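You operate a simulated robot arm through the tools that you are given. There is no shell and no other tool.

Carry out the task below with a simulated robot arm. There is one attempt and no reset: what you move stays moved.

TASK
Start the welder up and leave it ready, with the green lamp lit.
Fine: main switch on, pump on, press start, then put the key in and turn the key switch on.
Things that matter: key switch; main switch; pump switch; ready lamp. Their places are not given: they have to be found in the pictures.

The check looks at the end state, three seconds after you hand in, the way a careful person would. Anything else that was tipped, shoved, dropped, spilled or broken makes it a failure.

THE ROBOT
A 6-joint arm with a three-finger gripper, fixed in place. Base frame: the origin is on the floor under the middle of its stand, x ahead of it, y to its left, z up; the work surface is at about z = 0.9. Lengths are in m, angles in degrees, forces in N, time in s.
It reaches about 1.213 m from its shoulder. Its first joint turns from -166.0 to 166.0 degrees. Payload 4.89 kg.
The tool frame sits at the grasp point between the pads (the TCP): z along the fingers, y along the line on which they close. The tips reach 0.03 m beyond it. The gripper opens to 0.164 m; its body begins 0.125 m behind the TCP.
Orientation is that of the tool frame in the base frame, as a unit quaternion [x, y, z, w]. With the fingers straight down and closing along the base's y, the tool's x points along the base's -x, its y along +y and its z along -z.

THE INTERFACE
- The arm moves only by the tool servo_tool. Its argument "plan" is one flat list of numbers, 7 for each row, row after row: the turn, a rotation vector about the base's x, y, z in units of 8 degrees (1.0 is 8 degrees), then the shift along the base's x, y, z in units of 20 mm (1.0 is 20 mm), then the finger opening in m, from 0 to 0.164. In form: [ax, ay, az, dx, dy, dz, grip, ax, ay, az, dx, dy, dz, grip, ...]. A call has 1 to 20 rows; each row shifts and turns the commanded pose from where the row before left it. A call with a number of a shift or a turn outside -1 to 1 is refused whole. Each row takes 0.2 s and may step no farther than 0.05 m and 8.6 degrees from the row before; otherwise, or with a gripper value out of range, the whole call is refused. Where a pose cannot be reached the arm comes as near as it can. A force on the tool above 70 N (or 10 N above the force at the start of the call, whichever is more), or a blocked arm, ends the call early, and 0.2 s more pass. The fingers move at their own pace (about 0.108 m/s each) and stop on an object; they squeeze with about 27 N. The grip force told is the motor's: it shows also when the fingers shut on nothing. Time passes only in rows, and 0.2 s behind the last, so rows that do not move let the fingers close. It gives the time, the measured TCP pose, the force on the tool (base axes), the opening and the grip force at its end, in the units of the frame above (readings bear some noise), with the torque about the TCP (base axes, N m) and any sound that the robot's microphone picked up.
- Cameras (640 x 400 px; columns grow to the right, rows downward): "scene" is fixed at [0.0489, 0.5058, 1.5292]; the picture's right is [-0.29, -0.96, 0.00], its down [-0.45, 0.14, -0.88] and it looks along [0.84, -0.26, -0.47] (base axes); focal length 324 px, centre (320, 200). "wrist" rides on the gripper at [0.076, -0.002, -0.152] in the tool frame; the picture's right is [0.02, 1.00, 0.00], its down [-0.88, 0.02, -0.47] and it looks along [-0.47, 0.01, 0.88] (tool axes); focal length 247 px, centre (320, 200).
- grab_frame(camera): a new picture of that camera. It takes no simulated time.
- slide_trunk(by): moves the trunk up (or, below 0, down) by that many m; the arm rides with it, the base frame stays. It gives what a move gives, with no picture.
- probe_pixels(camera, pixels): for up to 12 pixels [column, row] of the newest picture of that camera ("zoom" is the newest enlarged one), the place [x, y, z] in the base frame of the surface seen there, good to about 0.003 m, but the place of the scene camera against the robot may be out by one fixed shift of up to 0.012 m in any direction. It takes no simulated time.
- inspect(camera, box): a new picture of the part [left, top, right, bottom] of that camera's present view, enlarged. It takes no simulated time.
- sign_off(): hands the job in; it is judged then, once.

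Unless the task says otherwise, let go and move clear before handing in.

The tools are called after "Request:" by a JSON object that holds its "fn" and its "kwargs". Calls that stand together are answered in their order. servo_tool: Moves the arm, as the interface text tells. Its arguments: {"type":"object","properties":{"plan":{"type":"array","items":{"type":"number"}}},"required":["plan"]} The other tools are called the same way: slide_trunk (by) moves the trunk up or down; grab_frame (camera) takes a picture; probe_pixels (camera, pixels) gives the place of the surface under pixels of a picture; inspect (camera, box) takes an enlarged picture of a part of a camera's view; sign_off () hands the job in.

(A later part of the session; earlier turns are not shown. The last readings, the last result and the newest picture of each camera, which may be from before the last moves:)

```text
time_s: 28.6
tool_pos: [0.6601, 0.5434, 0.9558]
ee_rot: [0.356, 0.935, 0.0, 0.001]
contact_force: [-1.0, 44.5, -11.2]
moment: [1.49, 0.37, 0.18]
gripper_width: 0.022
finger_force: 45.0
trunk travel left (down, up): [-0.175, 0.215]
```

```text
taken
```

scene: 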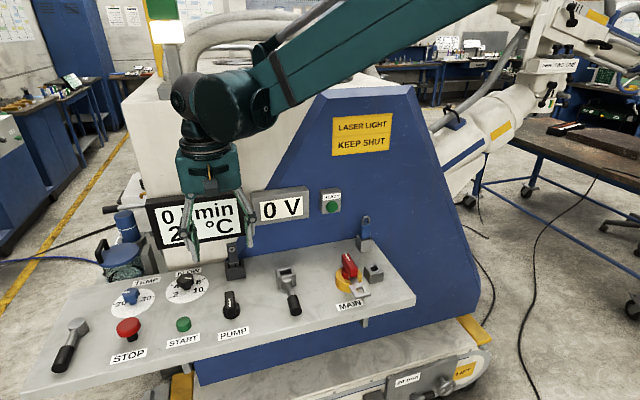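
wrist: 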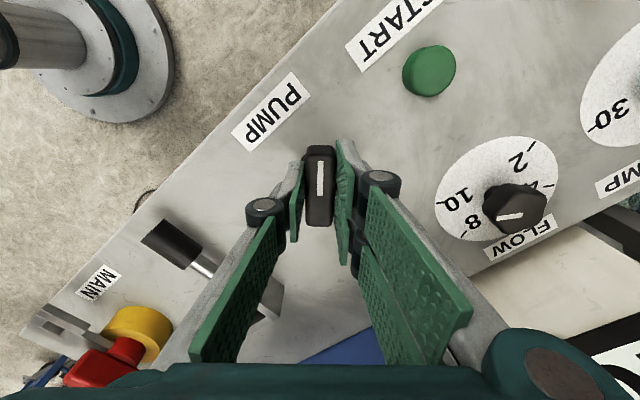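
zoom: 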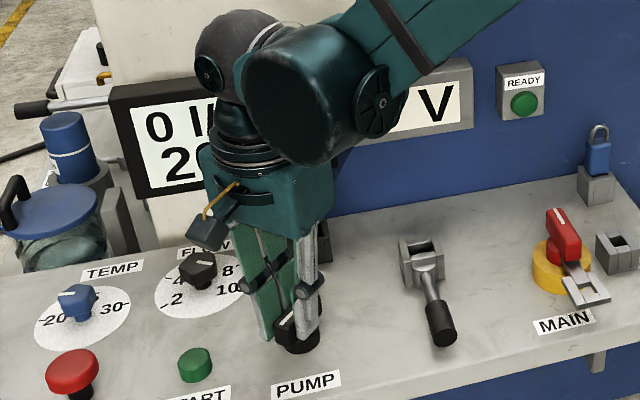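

At ~42° the knob follows; there's a 44 N side load in +y, so I'll shift +2 mm in y while continuing to turn.

Request:
{"fn": "servo_tool", "kwargs": {"plan": [0, 0, -0.4, 0, 0.1, 0, 0.0, 0, 0, -0.6, 0, 0, 0, 0.0, 0, 0, -0.6, 0, 0, 0, 0.0, 0, 0, -0.6, 0, 0, 0, 0.0]}}

Request:
{"fn": "grab_frame", "kwargs": {"camera": "scene"}}

Request:
{"fn": "grab_frame", "kwargs": {"camera": "wrist"}}

```text
time_s: 29.6
tool_pos: [0.6632, 0.5435, 0.9568]
ee_rot: [0.494, 0.869, 0.0, 0.0]
contact_force: [23.2, 54.8, 5.1]
moment: [1.54, -0.58, 0.23]
gripper_width: 0.022
finger_force: 45.3
trunk travel left (down, up): [-0.175, 0.215]
```

```text
taken
```

scene: 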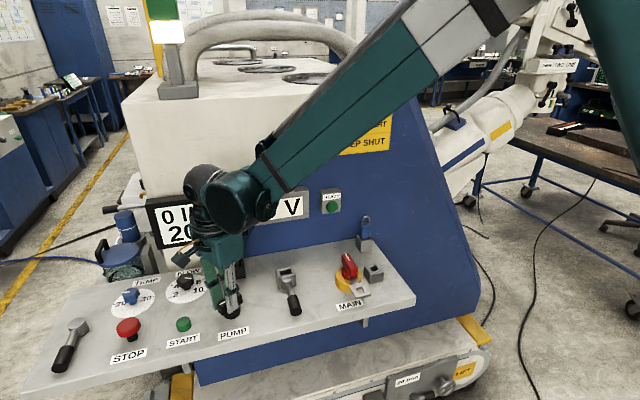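

```text
taken
```

wrist: 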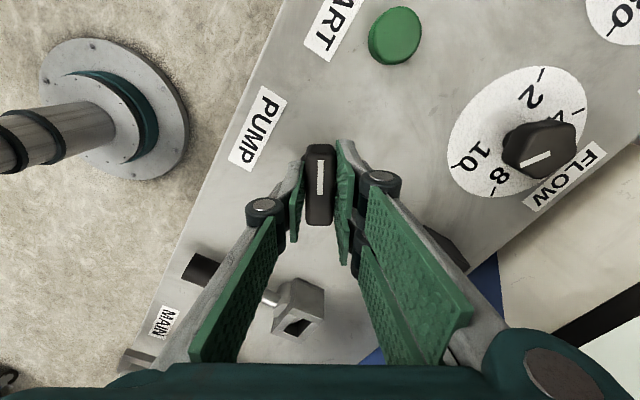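

At 59° the side load is 55 N in +y; I'll relieve it by shifting +3 mm y, +1.6 mm x before turning more.

Request:
{"fn": "servo_tool", "kwargs": {"plan": [0, 0, 0, 0.08, 0.1, 0, 0.0, 0, 0, 0, 0, 0.05, 0, 0.0]}}

```text
time_s: 30.2
tool_pos: [0.6617, 0.5442, 0.9564]
ee_rot: [0.494, 0.87, -0.002, 0.001]
contact_force: [12.2, 25.1, 4.6]
moment: [1.35, 0.11, 0.1]
gripper_width: 0.0219
finger_force: 44.7
trunk travel left (down, up): [-0.175, 0.215]
```

Load relieved to 25 N. Continuing the turn to 90°.

Request:
{"fn": "servo_tool", "kwargs": {"plan": [0, 0, -0.6, 0, 0.03, 0, 0.0, 0, 0, -0.6, 0, 0, 0, 0.0, 0, 0, -0.6, 0, 0, 0, 0.0, 0, 0, -0.6, 0, 0, 0, 0.0, 0, 0, -0.6, 0, 0, 0, 0.0, 0, 0, -0.6, 0, 0, 0, 0.0, 0, 0, -0.3, 0, 0, 0, 0.0]}}

Request:
{"fn": "inspect", "kwargs": {"camera": "scene", "box": [100, 160, 380, 340]}}

Request:
{"fn": "grab_frame", "kwargs": {"camera": "wrist"}}

```text
time_s: 31.8
tool_pos: [0.6652, 0.5442, 0.9561]
ee_rot: [0.71, 0.704, -0.002, 0.0]
contact_force: [32.4, -16.2, -9.4]
moment: [-1.49, -0.84, 0.62]
gripper_width: 0.022
finger_force: 45.1
trunk travel left (down, up): [-0.175, 0.215]
```

```text
2.22 times, centred on (240, 250) of scene
```

zoom: 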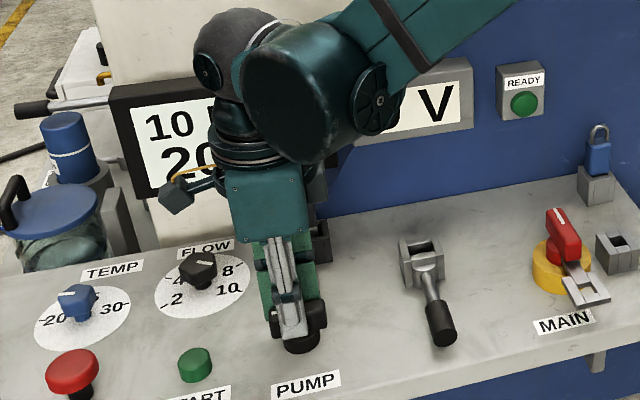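

```text
taken
```

wrist: 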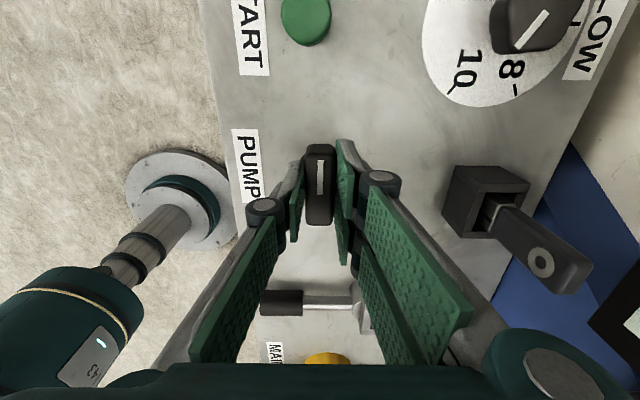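

The display now starts with "10", so the pump is running. I'll release and lift.

Request:
{"fn": "servo_tool", "kwargs": {"plan": [0, 0, 0, 0, 0, 0, 0.06, 0, 0, 0, 0, 0, 0, 0.06, 0, 0, 0, 0, 0, 0, 0.06, 0, 0, 0, 0, 0, 1, 0.06, 0, 0, 0, 0, 0, 1, 0.06, 0, 0, 0, 0, 0, 1, 0.06, 0, 0, 0, 0, 0, 1, 0.06, 0, 0, 0, 0, 0, 1, 0.06, 0, 0, 0, 0, 0, 1, 0.06, 0, 0, 0, 0, 0, 0, 0.06]}}

Request:
{"fn": "grab_frame", "kwargs": {"camera": "wrist"}}

Request:
{"fn": "grab_frame", "kwargs": {"camera": "scene"}}

```text
time_s: 34.0
tool_pos: [0.6616, 0.5458, 1.0768]
ee_rot: [0.709, 0.705, 0.0, 0.0]
contact_force: [-0.6, 0.2, 1.1]
moment: [0.01, -0.06, 0.0]
gripper_width: 0.0599
finger_force: 0.0
trunk travel left (down, up): [-0.175, 0.215]
```

```text
taken
```

wrist: 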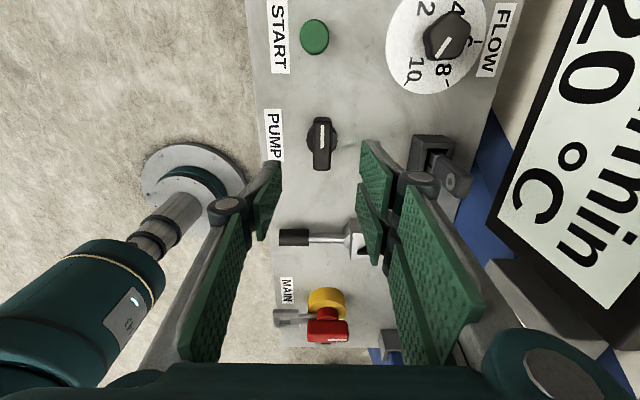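

```text
taken
```

scene: 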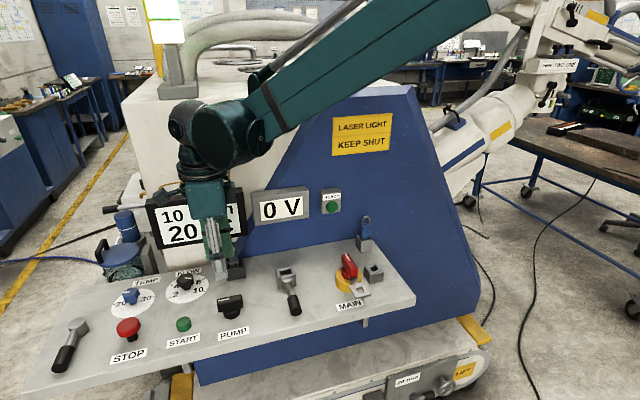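

Pump is on (display 10 / 20 °C). Now I'll rotate the tool back to neutral while moving over the START button at about (0.651, 0.647), closing the fingers.

Request:
{"fn": "servo_tool", "kwargs": {"plan": [0, 0, 1, -0.048, 0.4225, 0, 0.03, 0, 0, 1, -0.048, 0.4225, 0, 0.03, 0, 0, 1, -0.048, 0.4225, 0, 0.03, 0, 0, 1, -0.048, 0.4225, 0, 0.0, 0, 0, 1, -0.048, 0.4225, 0, 0.0, 0, 0, 1, -0.048, 0.4225, 0, 0.0, 0, 0, 1, -0.048, 0.4225, 0, 0.0, 0, 0, 1, -0.048, 0.4225, 0, 0.0, 0, 0, 1, -0.048, 0.4225, 0, 0.0, 0, 0, 1, -0.048, 0.4225, 0, 0.0, 0, 0, 1, -0.048, 0.4225, 0, 0.0, 0, 0, 0.25, -0.048, 0.4225, 0, 0.0, 0, 0, 0, 0, 0, 0, 0.0]}}

Request:
{"fn": "grab_frame", "kwargs": {"camera": "wrist"}}

Request:
{"fn": "grab_frame", "kwargs": {"camera": "scene"}}

Request:
{"fn": "inspect", "kwargs": {"camera": "wrist", "box": [240, 80, 400, 220]}}

```text
time_s: 36.8
tool_pos: [0.6486, 0.6474, 1.0751]
ee_rot: [0.002, 1.0, 0.001, 0.0]
contact_force: [0.5, -0.2, 0.8]
moment: [-0.01, 0.05, 0.03]
gripper_width: 0.0
finger_force: 27.3
trunk travel left (down, up): [-0.175, 0.215]
```

```text
taken
```

wrist: 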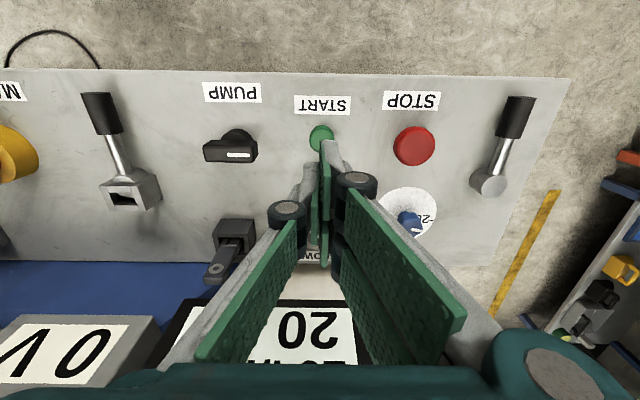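

```text
taken
```

scene: 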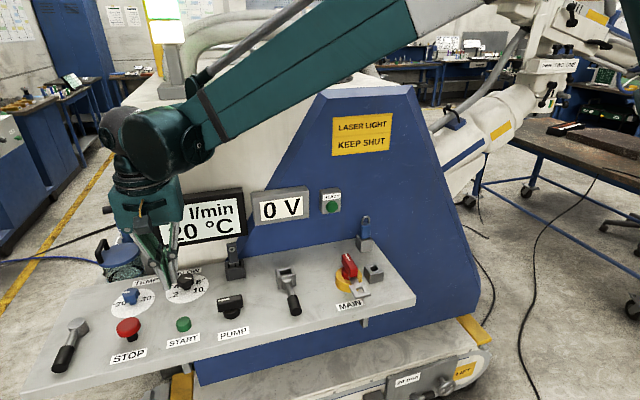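

```text
2.86 times, centred on (320, 150) of wrist
```

zoom: 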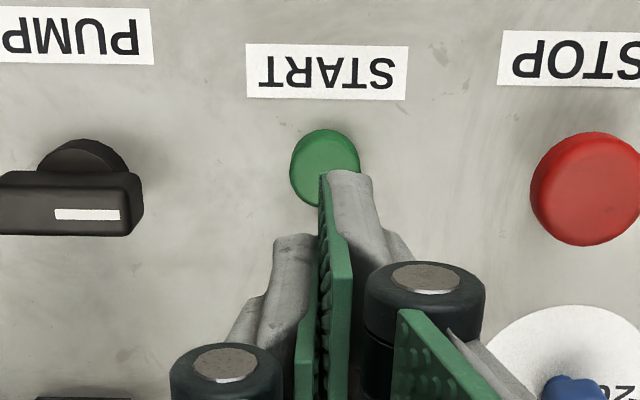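

The closed fingers are above START; the single middle finger will press best if I shift ~5 mm in +y. I'll descend to just above the button.

Request:
{"fn": "servo_tool", "kwargs": {"plan": [0, 0, 0, 0, 0.25, -1, 0.0, 0, 0, 0, 0, 0, -1, 0.0, 0, 0, 0, 0, 0, -1, 0.0, 0, 0, 0, 0, 0, -1, 0.0, 0, 0, 0, 0, 0, -1, 0.0, 0, 0, 0, 0, 0, -0.8, 0.0, 0, 0, 0, 0, 0, 0, 0.0]}}

Request:
{"fn": "inspect", "kwargs": {"camera": "wrist", "box": [240, 100, 400, 220]}}

Request:
{"fn": "inspect", "kwargs": {"camera": "scene", "box": [120, 230, 260, 350]}}

```text
time_s: 38.4
tool_pos: [0.6488, 0.6525, 0.96]
ee_rot: [0.003, 1.0, -0.001, 0.0]
contact_force: [1.6, -0.1, -0.3]
moment: [0.04, 0.01, 0.01]
gripper_width: 0.0
finger_force: 26.7
trunk travel left (down, up): [-0.175, 0.215]
```

```text
3.33 times, centred on (320, 160) of wrist
```

zoom: 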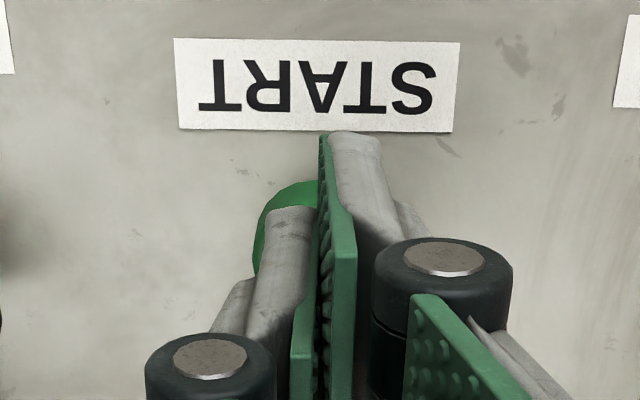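

```text
3.33 times, centred on (190, 290) of scene
```

zoom: 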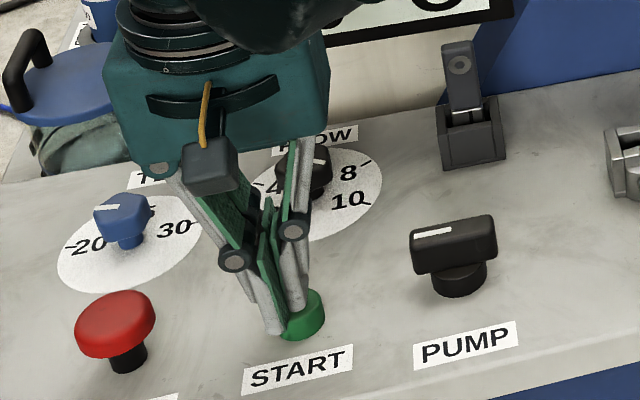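

The single finger is over the green button. I'll press down gently about 15 mm from here, in small steps.

Request:
{"fn": "servo_tool", "kwargs": {"plan": [0, 0, 0, 0, 0, -0.3, 0.0, 0, 0, 0, 0, 0, -0.2, 0.0, 0, 0, 0, 0, 0, -0.1, 0.0, 0, 0, 0, 0, 0, -0.1, 0.0, 0, 0, 0, 0, 0, 0, 0.0]}}

Request:
{"fn": "grab_frame", "kwargs": {"camera": "scene"}}

Request:
{"fn": "inspect", "kwargs": {"camera": "scene", "box": [120, 160, 380, 350]}}

```text
time_s: 39.6
tool_pos: [0.6489, 0.6516, 0.946]
ee_rot: [0.003, 1.0, 0.0, 0.0]
contact_force: [-0.5, -0.4, 0.2]
moment: [-0.01, 0.01, 0.0]
gripper_width: 0.0061
finger_force: 45.0
trunk travel left (down, up): [-0.175, 0.215]
```

```text
taken
```

scene: 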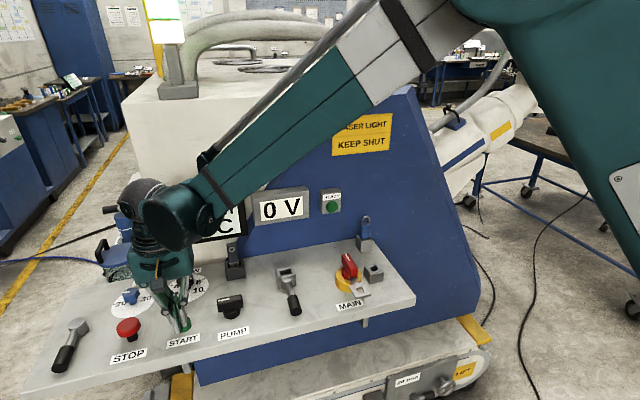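

```text
2.11 times, centred on (250, 255) of scene
```

zoom: 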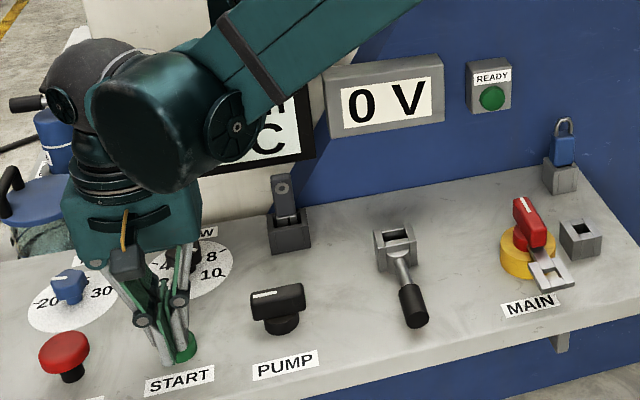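

The fingers have been forced 6 mm apart with no downward force, so they may be straddling an edge of the button. I'll look from the wrist.

Request:
{"fn": "inspect", "kwargs": {"camera": "wrist", "box": [240, 100, 400, 220]}}

Request:
{"fn": "inspect", "kwargs": {"camera": "scene", "box": [150, 290, 220, 350]}}

```text
3.33 times, centred on (320, 160) of wrist
```

zoom: 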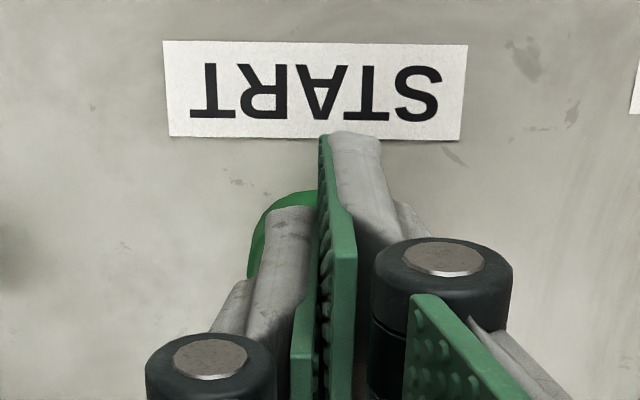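

```text
6.67 times, centred on (185, 320) of scene
```

zoom: 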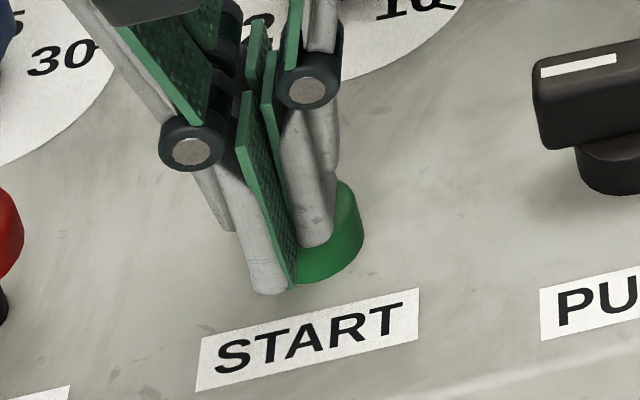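

The single finger rests on the button's top while the others pass beside it; nothing has changed on the displays yet. I'll lift a bit, shift back to −y so more of the fingertips bear on it, and look.

Request:
{"fn": "servo_tool", "kwargs": {"plan": [0, 0, 0, 0, 0, 0.4, 0.0, 0, 0, 0, 0, 0, 0.5, 0.0, 0, 0, 0, 0, 0, 0, 0.0]}}

Request:
{"fn": "inspect", "kwargs": {"camera": "scene", "box": [150, 290, 220, 350]}}

Request:
{"fn": "grab_frame", "kwargs": {"camera": "wrist"}}

```text
time_s: 40.4
tool_pos: [0.6502, 0.6511, 0.9619]
ee_rot: [0.003, 1.0, 0.0, 0.0]
contact_force: [-0.5, 0.3, -0.3]
moment: [0.02, -0.01, 0.02]
gripper_width: 0.0
finger_force: 45.1
trunk travel left (down, up): [-0.175, 0.215]
```

```text
6.67 times, centred on (185, 320) of scene
```

zoom: 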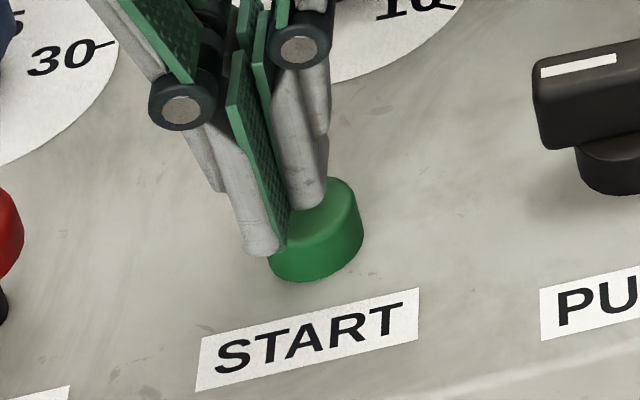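

```text
taken
```

wrist: 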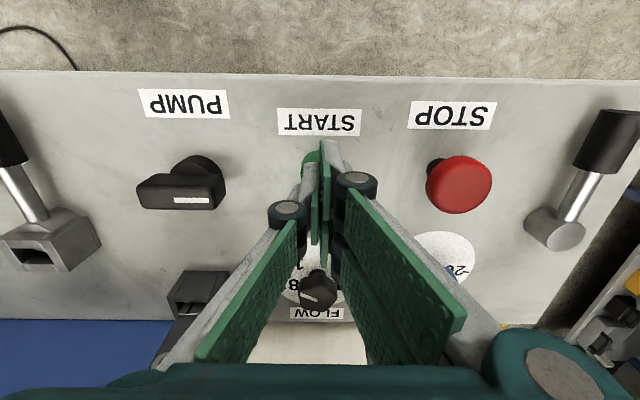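

The button stands again after lifting. I'll check the displays and the lamp tower at (165,20) for any effect.

Request:
{"fn": "inspect", "kwargs": {"camera": "scene", "box": [130, 0, 210, 100]}}

Request:
{"fn": "inspect", "kwargs": {"camera": "scene", "box": [130, 160, 360, 280]}}

```text
4.00 times, centred on (170, 50) of scene
```

zoom: 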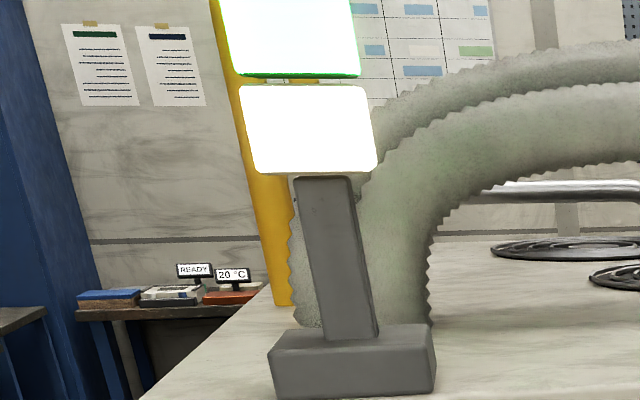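

```text
2.78 times, centred on (245, 220) of scene
```

zoom: 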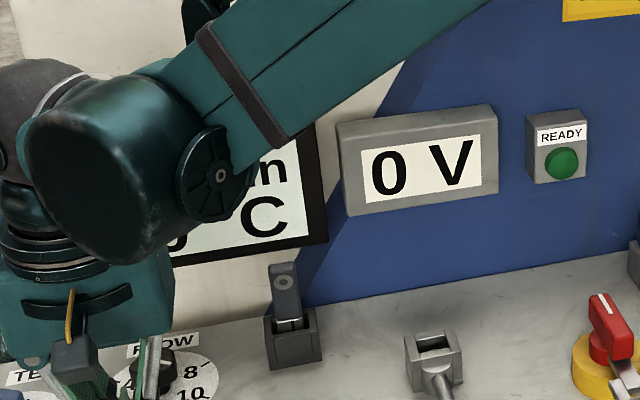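

The tower's white and green sections are lit (main and pump), but READY isn't and I can't confirm START registered. I'll press again, a little deeper, checking the force.

Request:
{"fn": "servo_tool", "kwargs": {"plan": [0, 0, 0, 0, 0, -0.5, 0.0, 0, 0, 0, 0, 0, -0.3, 0.0, 0, 0, 0, 0, 0, -0.15, 0.0]}}

Request:
{"fn": "inspect", "kwargs": {"camera": "scene", "box": [150, 290, 220, 350]}}

```text
time_s: 41.2
tool_pos: [0.6494, 0.6513, 0.9453]
ee_rot: [0.003, 1.0, 0.0, 0.0]
contact_force: [0.5, 1.3, 1.2]
moment: [0.02, 0.02, -0.02]
gripper_width: 0.0061
finger_force: 45.2
trunk travel left (down, up): [-0.175, 0.215]
```

```text
6.67 times, centred on (185, 320) of scene
```

zoom: 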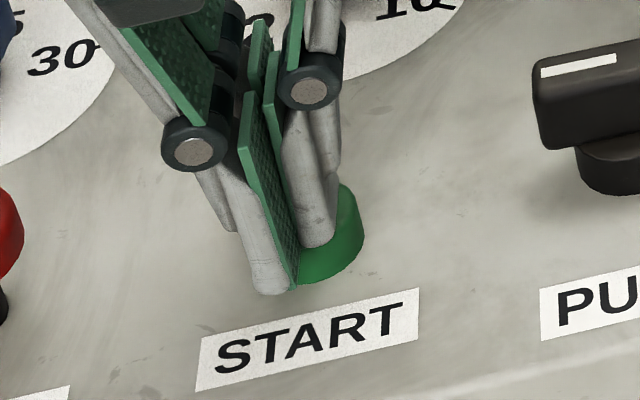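

Still nearly no vertical force (1.2 N). I'll press a further 5 mm.

Request:
{"fn": "servo_tool", "kwargs": {"plan": [0, 0, 0, 0, 0, -0.1, 0.0, 0, 0, 0, 0, 0, -0.1, 0.0, 0, 0, 0, 0, 0, -0.05, 0.0]}}

Request:
{"fn": "inspect", "kwargs": {"camera": "scene", "box": [150, 290, 220, 350]}}

Request:
{"fn": "inspect", "kwargs": {"camera": "wrist", "box": [260, 110, 380, 200]}}

```text
time_s: 42.0
tool_pos: [0.6504, 0.6509, 0.9395]
ee_rot: [0.003, 1.0, 0.001, -0.001]
contact_force: [-1.1, 0.2, 3.4]
moment: [0.01, 0.04, -0.04]
gripper_width: 0.006
finger_force: 45.2
trunk travel left (down, up): [-0.175, 0.215]
```

```text
6.67 times, centred on (185, 320) of scene
```

zoom: 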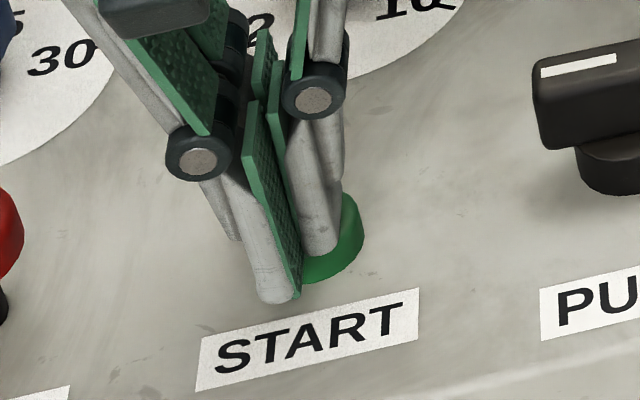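

```text
4.44 times, centred on (320, 155) of wrist
```

zoom: 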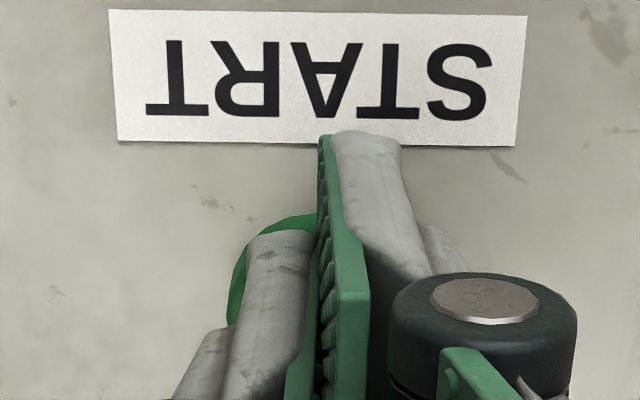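

The button visibly goes down now (3.4 N). A final 3 mm press to reach its stop, then read.

Request:
{"fn": "servo_tool", "kwargs": {"plan": [0, 0, 0, 0, 0, -0.08, 0.0, 0, 0, 0, 0, 0, -0.07, 0.0, 0, 0, 0, 0, 0, 0, 0.0]}}

Request:
{"fn": "inspect", "kwargs": {"camera": "scene", "box": [150, 290, 220, 350]}}

Request:
{"fn": "inspect", "kwargs": {"camera": "scene", "box": [130, 160, 360, 280]}}

```text
time_s: 42.8
tool_pos: [0.6494, 0.651, 0.9382]
ee_rot: [0.004, 1.0, 0.0, 0.0]
contact_force: [6.5, 0.0, 14.9]
moment: [0.04, -0.19, 0.01]
gripper_width: 0.0057
finger_force: 44.3
trunk travel left (down, up): [-0.175, 0.215]
```

```text
6.67 times, centred on (185, 320) of scene
```

zoom: 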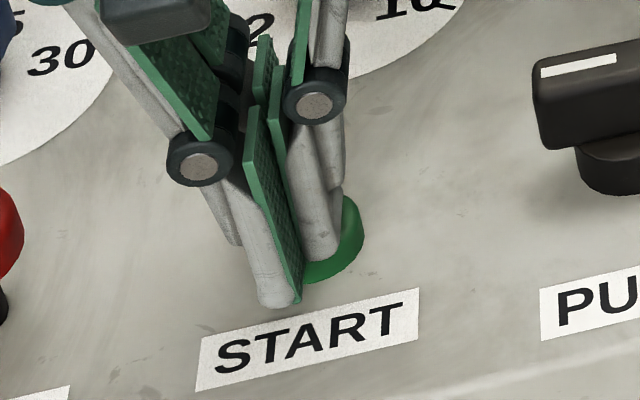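

```text
2.78 times, centred on (245, 220) of scene
```

zoom: 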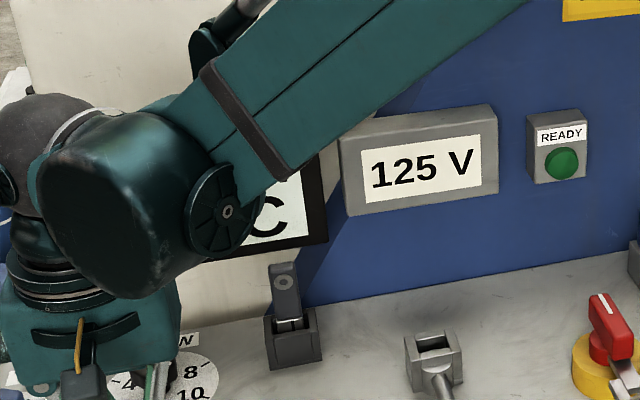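

START registered: the voltage display now reads "125 V". I'll lift off the button and check everything.

Request:
{"fn": "servo_tool", "kwargs": {"plan": [0, 0, 0, 0, 0, 0.5, 0.0, 0, 0, 0, 0, 0, 1, 0.0, 0, 0, 0, 0, 0, 1, 0.0, 0, 0, 0, 0, 0, 1, 0.0, 0, 0, 0, 0, 0, 1, 0.0, 0, 0, 0, 0, 0, 1, 0.0, 0, 0, 0, 0, 0, 1, 0.0, 0, 0, 0, 0, 0, 1, 0.0, 0, 0, 0, 0, 0, 1, 0.0, 0, 0, 0, 0, 0, 1, 0.0, 0, 0, 0, 0, 0, 0, 0.0]}}

Request:
{"fn": "grab_frame", "kwargs": {"camera": "scene"}}

Request:
{"fn": "grab_frame", "kwargs": {"camera": "wrist"}}

```text
time_s: 45.2
tool_pos: [0.6518, 0.6523, 1.1274]
ee_rot: [0.004, 1.0, 0.0, -0.001]
contact_force: [0.1, 0.2, 0.1]
moment: [0.0, -0.02, 0.04]
gripper_width: 0.0
finger_force: 45.4
trunk travel left (down, up): [-0.175, 0.215]
```

```text
taken
```

scene: 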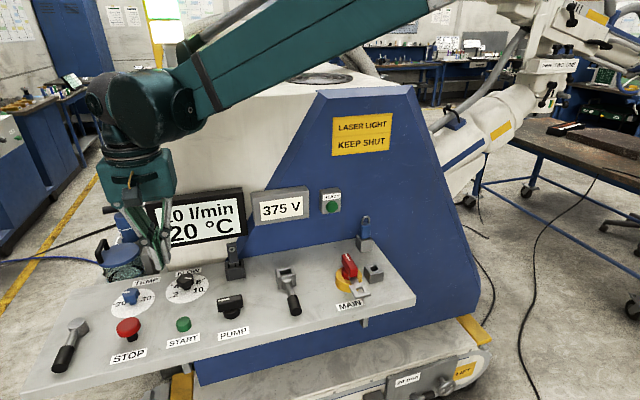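

```text
taken
```

wrist: 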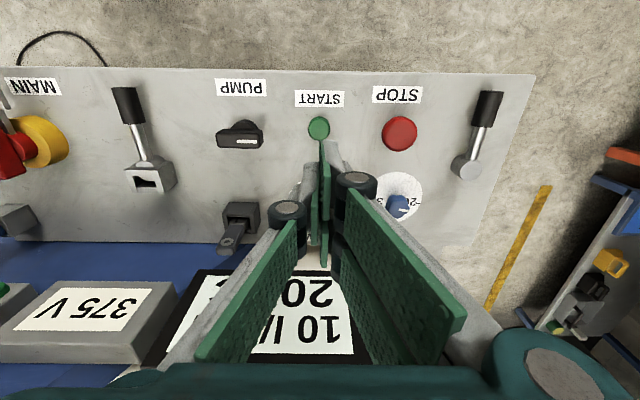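

Voltage has climbed to 375 V. Next is the key; I'll move over the key block and the lever to study them closely.

Request:
{"fn": "servo_tool", "kwargs": {"plan": [0, 0, 0, 0.1, -0.96, 0.1, 0.164, 0, 0, 0, 0.1, -0.96, 0.1, 0.164, 0, 0, 0, 0.1, -0.96, 0.1, 0.164, 0, 0, 0, 0.1, -0.96, 0.1, 0.164, 0, 0, 0, 0.1, -0.96, 0.1, 0.164, 0, 0, 0, 0.1, -0.96, 0.1, 0.164, 0, 0, 0, 0.1, -0.96, 0, 0.164, 0, 0, 0, 0.1, -0.96, 0, 0.164, 0, 0, 0, 0.1, -0.96, 0, 0.164, 0, 0, 0, 0.1, -0.96, 0, 0.164, 0, 0, 0, 0, 0, 0, 0.164]}}

Request:
{"fn": "grab_frame", "kwargs": {"camera": "wrist"}}

Request:
{"fn": "inspect", "kwargs": {"camera": "wrist", "box": [240, 130, 340, 230]}}

Request:
{"fn": "inspect", "kwargs": {"camera": "wrist", "box": [320, 170, 420, 260]}}

Request:
{"fn": "grab_frame", "kwargs": {"camera": "scene"}}

```text
time_s: 47.6
tool_pos: [0.6683, 0.459, 1.141]
ee_rot: [0.003, 1.0, -0.001, -0.001]
contact_force: [0.0, -0.5, -0.5]
moment: [0.08, 0.0, -0.02]
gripper_width: 0.1638
finger_force: 0.1
trunk travel left (down, up): [-0.175, 0.215]
```

```text
taken
```

wrist: 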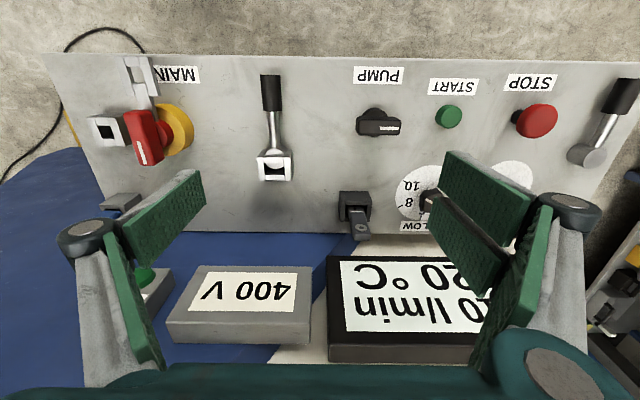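

```text
4.00 times, centred on (290, 180) of wrist
```

zoom: 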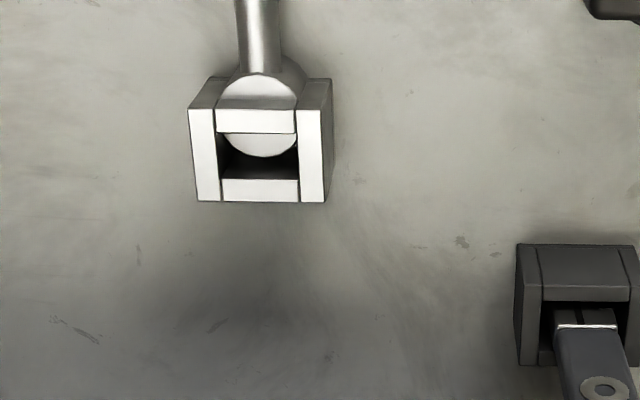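

```text
4.44 times, centred on (370, 215) of wrist
```

zoom: 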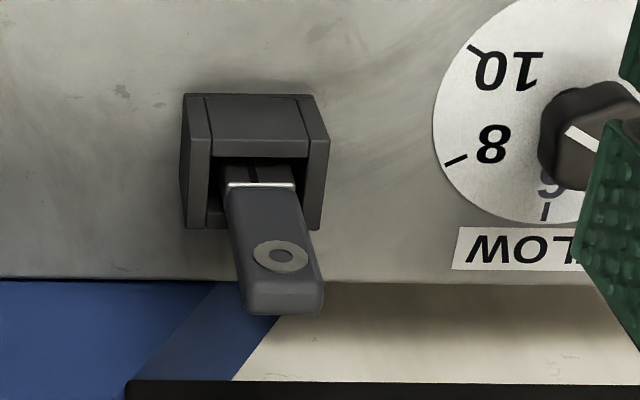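

```text
taken
```

scene: 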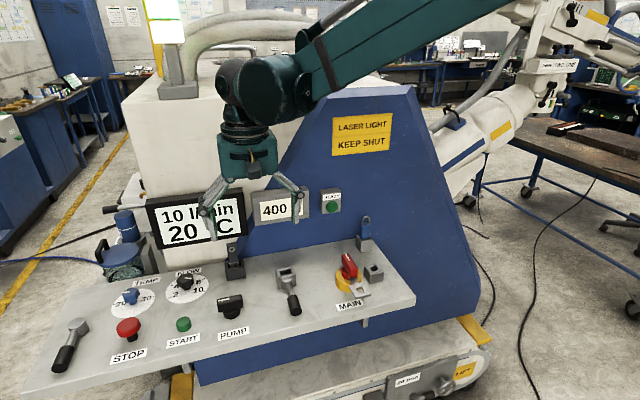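

The voltage has reached 400 V. I'll probe exact geometry of the lever's pocket and of the key and its holder in enlarged views.

Request:
{"fn": "inspect", "kwargs": {"camera": "wrist", "box": [240, 130, 340, 230]}}

Request:
{"fn": "probe_pixels", "kwargs": {"camera": "zoom", "pixels": [[192, 155], [322, 155], [222, 190], [295, 190], [258, 120], [258, 90], [258, 145], [258, 168], [258, 197], [258, 40], [205, 115], [310, 195]]}}

Request:
{"fn": "inspect", "kwargs": {"camera": "wrist", "box": [320, 170, 420, 260]}}

Request:
{"fn": "probe_pixels", "kwargs": {"camera": "zoom", "pixels": [[245, 176], [260, 184], [232, 205], [292, 205], [245, 300], [318, 300], [280, 220], [192, 180], [318, 180], [220, 215], [255, 130], [285, 310]]}}

```text
4.00 times, centred on (290, 180) of wrist
```

zoom: 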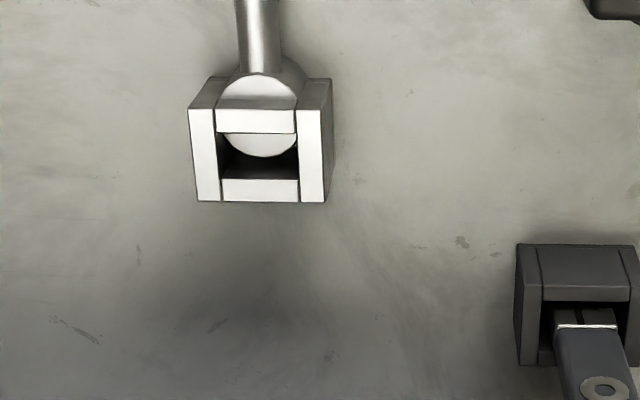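

```text
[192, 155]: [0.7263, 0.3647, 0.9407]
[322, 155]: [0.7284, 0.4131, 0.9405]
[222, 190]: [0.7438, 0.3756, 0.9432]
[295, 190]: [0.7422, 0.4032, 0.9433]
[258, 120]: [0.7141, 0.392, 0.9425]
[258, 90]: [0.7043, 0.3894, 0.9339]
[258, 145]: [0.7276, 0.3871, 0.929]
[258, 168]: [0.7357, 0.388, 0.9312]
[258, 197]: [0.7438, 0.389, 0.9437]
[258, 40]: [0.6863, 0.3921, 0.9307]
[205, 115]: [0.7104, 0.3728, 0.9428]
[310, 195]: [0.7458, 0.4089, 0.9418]
```

```text
4.44 times, centred on (370, 215) of wrist
```

zoom: 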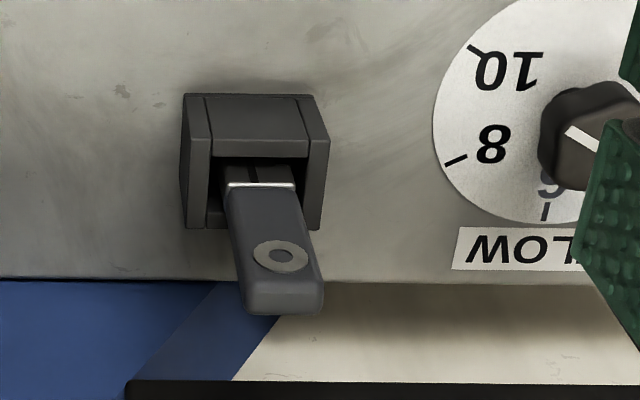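

```text
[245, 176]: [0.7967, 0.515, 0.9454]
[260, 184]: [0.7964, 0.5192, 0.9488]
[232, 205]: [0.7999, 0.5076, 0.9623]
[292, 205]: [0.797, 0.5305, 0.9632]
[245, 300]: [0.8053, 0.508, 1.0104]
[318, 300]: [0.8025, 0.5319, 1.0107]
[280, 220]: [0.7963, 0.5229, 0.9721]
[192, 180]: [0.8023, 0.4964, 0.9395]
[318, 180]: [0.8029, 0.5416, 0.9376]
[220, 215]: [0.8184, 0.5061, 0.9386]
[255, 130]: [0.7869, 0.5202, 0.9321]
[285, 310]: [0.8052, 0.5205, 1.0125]
```

The key: bow y 0.507–0.532, front face x≈0.797, top z≈1.012; holder top z≈0.938. The lever's pocket opening is about x 0.720–0.738, y 0.375–0.403, top z≈0.943. I'll probe the wall and displays behind the key to plan clearance.

Request:
{"fn": "probe_pixels", "kwargs": {"camera": "wrist", "pixels": [[336, 258], [450, 258], [340, 335], [300, 270], [240, 305], [330, 240], [390, 240], [440, 232], [310, 240], [300, 300], [420, 330], [190, 300]]}}

Request:
{"fn": "probe_pixels", "kwargs": {"camera": "scene", "pixels": [[242, 192], [245, 230], [230, 240], [300, 150], [200, 150], [260, 190], [300, 190], [240, 180], [300, 120], [310, 192], [150, 200], [262, 240]]}}

```text
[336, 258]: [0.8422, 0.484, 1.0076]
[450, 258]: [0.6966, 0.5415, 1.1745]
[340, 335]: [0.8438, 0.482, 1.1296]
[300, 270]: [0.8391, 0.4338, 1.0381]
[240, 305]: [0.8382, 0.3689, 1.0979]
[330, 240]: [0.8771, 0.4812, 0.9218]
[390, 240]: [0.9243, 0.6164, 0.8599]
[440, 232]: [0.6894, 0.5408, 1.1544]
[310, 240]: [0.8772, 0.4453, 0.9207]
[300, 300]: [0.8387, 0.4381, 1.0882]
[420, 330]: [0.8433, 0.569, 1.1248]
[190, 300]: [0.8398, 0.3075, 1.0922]
```

```text
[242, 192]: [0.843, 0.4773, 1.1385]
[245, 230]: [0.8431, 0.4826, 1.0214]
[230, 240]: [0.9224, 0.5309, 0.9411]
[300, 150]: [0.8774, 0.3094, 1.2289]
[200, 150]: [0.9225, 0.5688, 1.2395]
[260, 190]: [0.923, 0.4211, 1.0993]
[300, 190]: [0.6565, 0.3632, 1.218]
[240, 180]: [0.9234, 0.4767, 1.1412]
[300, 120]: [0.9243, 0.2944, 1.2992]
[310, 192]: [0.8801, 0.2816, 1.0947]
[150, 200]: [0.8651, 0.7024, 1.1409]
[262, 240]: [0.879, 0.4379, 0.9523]
```

The display front is at x≈0.843 for z>1.007, only ~37 mm behind the key, so a vertical grasp across its thickness is too tight; a tilted tool closing along y may work. I'll probe the finger pads themselves to learn their widths.

Request:
{"fn": "probe_pixels", "kwargs": {"camera": "wrist", "pixels": [[449, 155], [443, 190], [522, 203], [508, 240], [434, 203], [432, 238], [505, 262], [487, 293], [203, 178], [205, 200], [125, 228], [135, 258]]}}

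Request:
{"fn": "probe_pixels", "kwargs": {"camera": "wrist", "pixels": [[565, 203], [90, 225], [556, 260], [545, 330], [90, 300], [110, 340], [480, 345], [150, 345], [320, 380], [200, 385], [560, 380], [130, 150]]}}

```text
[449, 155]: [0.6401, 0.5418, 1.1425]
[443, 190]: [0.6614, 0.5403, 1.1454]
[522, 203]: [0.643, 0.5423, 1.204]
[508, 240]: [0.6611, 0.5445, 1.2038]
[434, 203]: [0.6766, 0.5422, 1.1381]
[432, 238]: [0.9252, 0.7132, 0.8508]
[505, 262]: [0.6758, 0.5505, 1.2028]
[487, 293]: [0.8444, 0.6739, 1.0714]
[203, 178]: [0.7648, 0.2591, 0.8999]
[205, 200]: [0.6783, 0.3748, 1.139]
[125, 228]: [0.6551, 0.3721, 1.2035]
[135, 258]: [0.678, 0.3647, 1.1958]
```

```text
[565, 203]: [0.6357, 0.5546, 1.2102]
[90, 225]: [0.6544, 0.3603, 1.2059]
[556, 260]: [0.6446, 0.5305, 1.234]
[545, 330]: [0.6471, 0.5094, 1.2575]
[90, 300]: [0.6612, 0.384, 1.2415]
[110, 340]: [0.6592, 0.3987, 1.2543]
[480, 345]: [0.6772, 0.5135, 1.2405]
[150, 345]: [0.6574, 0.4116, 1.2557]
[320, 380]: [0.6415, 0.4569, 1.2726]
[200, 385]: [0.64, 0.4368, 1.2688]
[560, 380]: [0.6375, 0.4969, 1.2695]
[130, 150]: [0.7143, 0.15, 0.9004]
```

Pads: the two-finger side has pads at ±7.5–29 mm and the single at ±11.5 mm, staying parallel. A tool tilted 35° (body leaning toward me) and closing along y will hold the key well and clear the display. I'll tilt and move in front of the key at a safe height.

Request:
{"fn": "servo_tool", "kwargs": {"plan": [0, -0.875, 0.05, 0.49, 0.595, -0.3, 0.07, 0, -0.875, 0, 0.49, 0.595, -0.3, 0.07, 0, -0.875, 0, 0.49, 0.595, -0.3, 0.07, 0, -0.875, 0, 0.49, 0.595, -0.3, 0.07, 0, -0.875, 0, 0.49, 0.595, -0.3, 0.07, 0, 0, 0, 0, 0, 0, 0.07]}}

Request:
{"fn": "grab_frame", "kwargs": {"camera": "wrist"}}

Request:
{"fn": "grab_frame", "kwargs": {"camera": "scene"}}

```text
time_s: 49.0
tool_pos: [0.7202, 0.521, 1.1091]
ee_rot: [0.0, 0.953, 0.0, 0.301]
contact_force: [1.0, 0.4, -0.1]
moment: [0.0, 0.02, 0.01]
gripper_width: 0.0701
finger_force: 0.1
trunk travel left (down, up): [-0.175, 0.215]
```

```text
taken
```

wrist: 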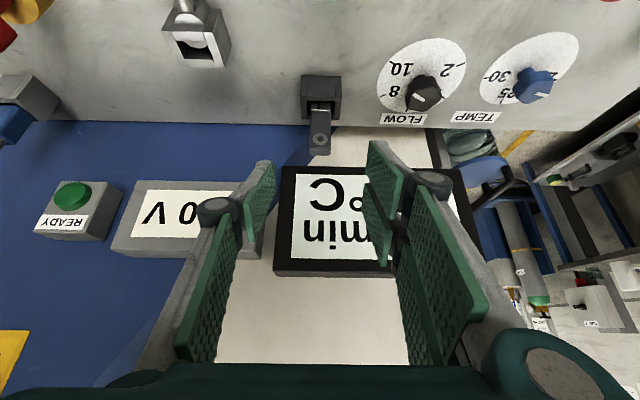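

```text
taken
```

scene: 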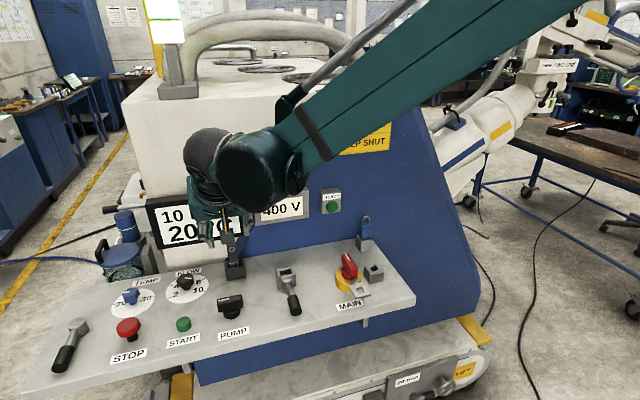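

The tool is tilted 35° and the key (320,115) lies dead ahead. I'll inspect and probe the key from this view.

Request:
{"fn": "inspect", "kwargs": {"camera": "wrist", "box": [280, 60, 360, 170]}}

Request:
{"fn": "probe_pixels", "kwargs": {"camera": "zoom", "pixels": [[320, 200], [320, 260], [320, 310], [285, 250], [355, 250], [320, 345], [285, 335], [355, 335], [300, 180], [340, 180], [260, 130], [385, 130]]}}

```text
3.64 times, centred on (320, 115) of wrist
```

zoom: 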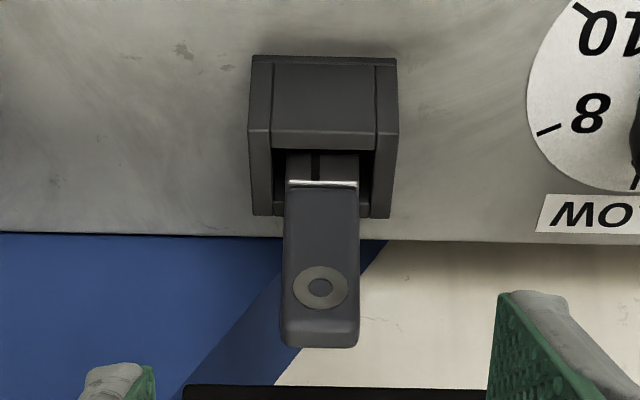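

```text
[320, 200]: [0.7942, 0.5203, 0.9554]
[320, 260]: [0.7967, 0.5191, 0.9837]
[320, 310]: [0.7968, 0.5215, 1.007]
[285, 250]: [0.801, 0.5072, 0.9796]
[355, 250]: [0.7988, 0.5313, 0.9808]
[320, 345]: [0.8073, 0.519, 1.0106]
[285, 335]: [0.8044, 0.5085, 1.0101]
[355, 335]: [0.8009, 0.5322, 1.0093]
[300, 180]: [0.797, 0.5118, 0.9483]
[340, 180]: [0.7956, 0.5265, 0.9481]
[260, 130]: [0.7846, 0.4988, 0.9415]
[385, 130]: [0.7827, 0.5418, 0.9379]
```

Key: y centre 0.5197, faces x 0.7965–0.807, bow z 0.948–1.010. I'll descend in front of it to z≈0.988 first.

Request:
{"fn": "servo_tool", "kwargs": {"plan": [0, 0, 0, 0, 0, -1, 0.06, 0, 0, 0, 0, 0, -1, 0.06, 0, 0, 0, 0, 0, -1, 0.06, 0, 0, 0, 0, 0, -1, 0.06, 0, 0, 0, 0, 0, -1, 0.06, 0, 0, 0, 0, 0, -1, 0.06, 0, 0, 0, 0, 0, -0.1, 0.06, 0, 0, 0, 0, 0, 0, 0.06]}}

Request:
{"fn": "grab_frame", "kwargs": {"camera": "wrist"}}

Request:
{"fn": "inspect", "kwargs": {"camera": "scene", "box": [160, 170, 310, 330]}}

```text
time_s: 50.8
tool_pos: [0.7184, 0.518, 0.9888]
ee_rot: [0.0, 0.954, 0.0, 0.301]
contact_force: [-0.2, 0.1, 0.0]
moment: [-0.02, 0.02, 0.01]
gripper_width: 0.06
finger_force: 0.0
trunk travel left (down, up): [-0.175, 0.215]
```

```text
taken
```

wrist: 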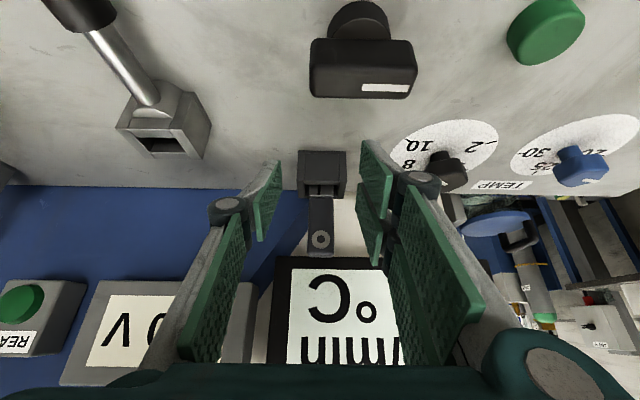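

```text
2.50 times, centred on (235, 250) of scene
```

zoom: 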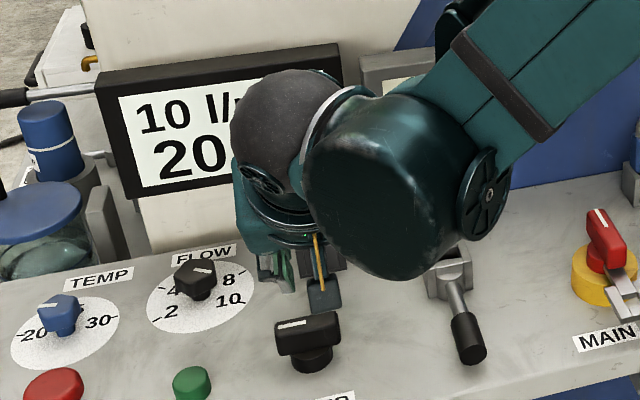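

All clear around the hand. Now I'll advance 77 mm in +x so the pads straddle the key.

Request:
{"fn": "servo_tool", "kwargs": {"plan": [0, 0, 0, 0.8, 0, 0, 0.06, 0, 0, 0, 0.8, 0, 0, 0.06, 0, 0, 0, 0.8, 0, 0, 0.06, 0, 0, 0, 0.8, 0, 0, 0.06, 0, 0, 0, 0.65, 0, 0, 0.06, 0, 0, 0, 0, 0, 0, 0.06]}}

Request:
{"fn": "grab_frame", "kwargs": {"camera": "wrist"}}

Request:
{"fn": "inspect", "kwargs": {"camera": "wrist", "box": [250, 120, 390, 260]}}

```text
time_s: 52.2
tool_pos: [0.7963, 0.5205, 0.9874]
ee_rot: [0.0, 0.954, 0.0, 0.301]
contact_force: [0.1, 0.2, -0.1]
moment: [0.03, 0.03, -0.01]
gripper_width: 0.0599
finger_force: 0.0
trunk travel left (down, up): [-0.175, 0.215]
```

```text
taken
```

wrist: 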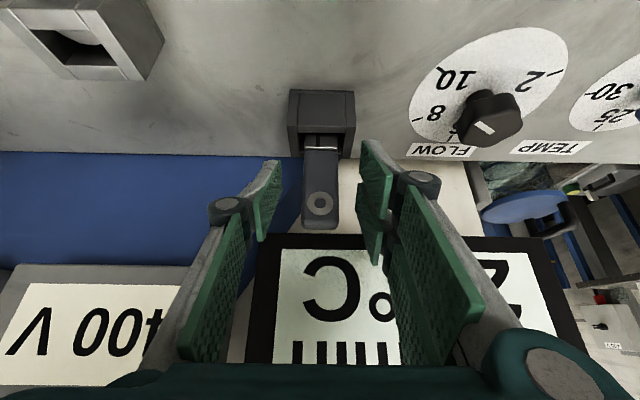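

```text
2.86 times, centred on (320, 190) of wrist
```

zoom: 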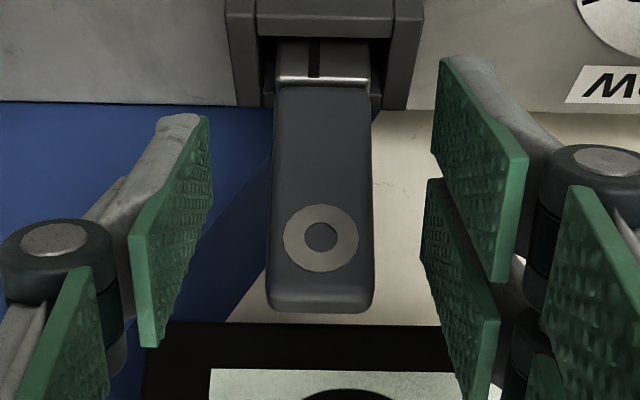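

The key is centred between the pads (zoom columns 272–372). Closing on it.

Request:
{"fn": "servo_tool", "kwargs": {"plan": [0, 0, 0, 0, 0, 0, 0.0, 0, 0, 0, 0, 0, 0, 0.0, 0, 0, 0, 0, 0, 0, 0.0]}}

Request:
{"fn": "inspect", "kwargs": {"camera": "wrist", "box": [250, 120, 390, 260]}}

```text
time_s: 53.0
tool_pos: [0.7967, 0.5198, 0.9884]
ee_rot: [0.0, 0.954, 0.001, 0.301]
contact_force: [-0.2, -0.1, -0.3]
moment: [0.0, 0.0, 0.0]
gripper_width: 0.0252
finger_force: 26.8
trunk travel left (down, up): [-0.175, 0.215]
```

```text
2.86 times, centred on (320, 190) of wrist
```

zoom: 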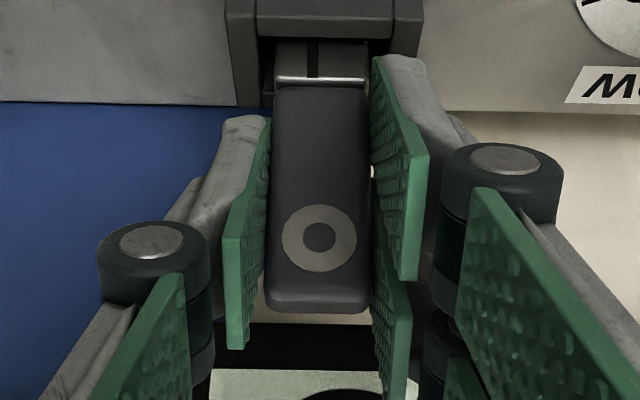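

The key is held firmly (0.0252 m, no side load). I'll lift it straight up 30 mm.

Request:
{"fn": "servo_tool", "kwargs": {"plan": [0, 0, 0, 0, 0, 0.4, 0.0, 0, 0, 0, 0, 0, 0.4, 0.0, 0, 0, 0, 0, 0, 0.4, 0.0, 0, 0, 0, 0, 0, 0.3, 0.0, 0, 0, 0, 0, 0, 0, 0.0]}}

Request:
{"fn": "grab_frame", "kwargs": {"camera": "wrist"}}

Request:
{"fn": "inspect", "kwargs": {"camera": "wrist", "box": [250, 80, 390, 240]}}

Request:
{"fn": "inspect", "kwargs": {"camera": "scene", "box": [180, 190, 310, 300]}}

```text
time_s: 54.2
tool_pos: [0.7951, 0.5198, 1.0164]
ee_rot: [-0.001, 0.954, 0.001, 0.3]
contact_force: [0.5, 0.2, -0.9]
moment: [0.06, 0.01, 0.01]
gripper_width: 0.0256
finger_force: 26.5
trunk travel left (down, up): [-0.175, 0.215]
```

```text
taken
```

wrist: 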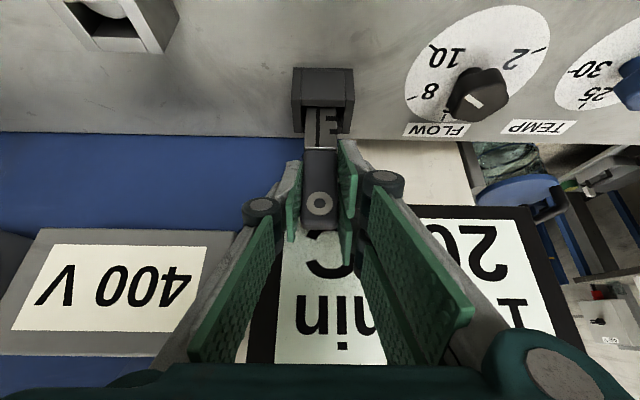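

```text
2.50 times, centred on (320, 160) of wrist
```

zoom: 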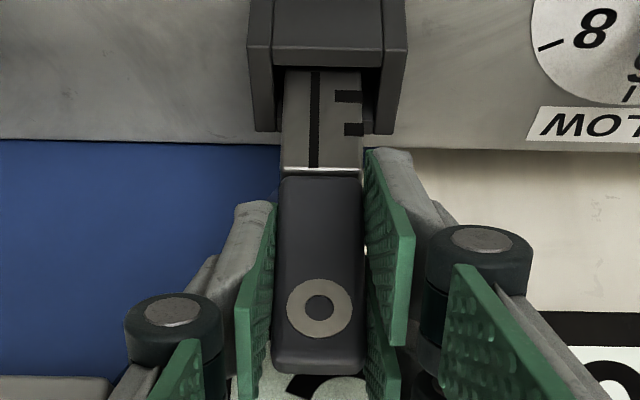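

```text
3.64 times, centred on (245, 245) of scene
```

zoom: 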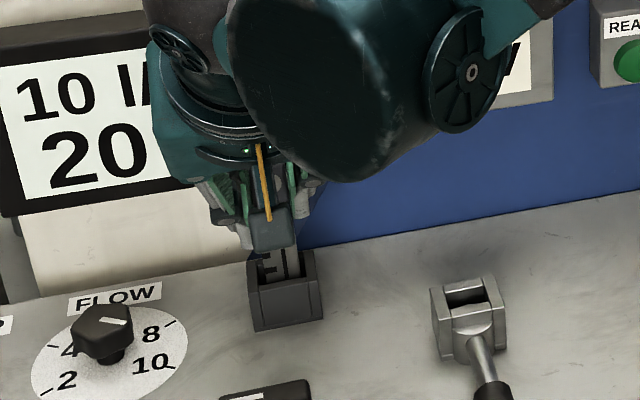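

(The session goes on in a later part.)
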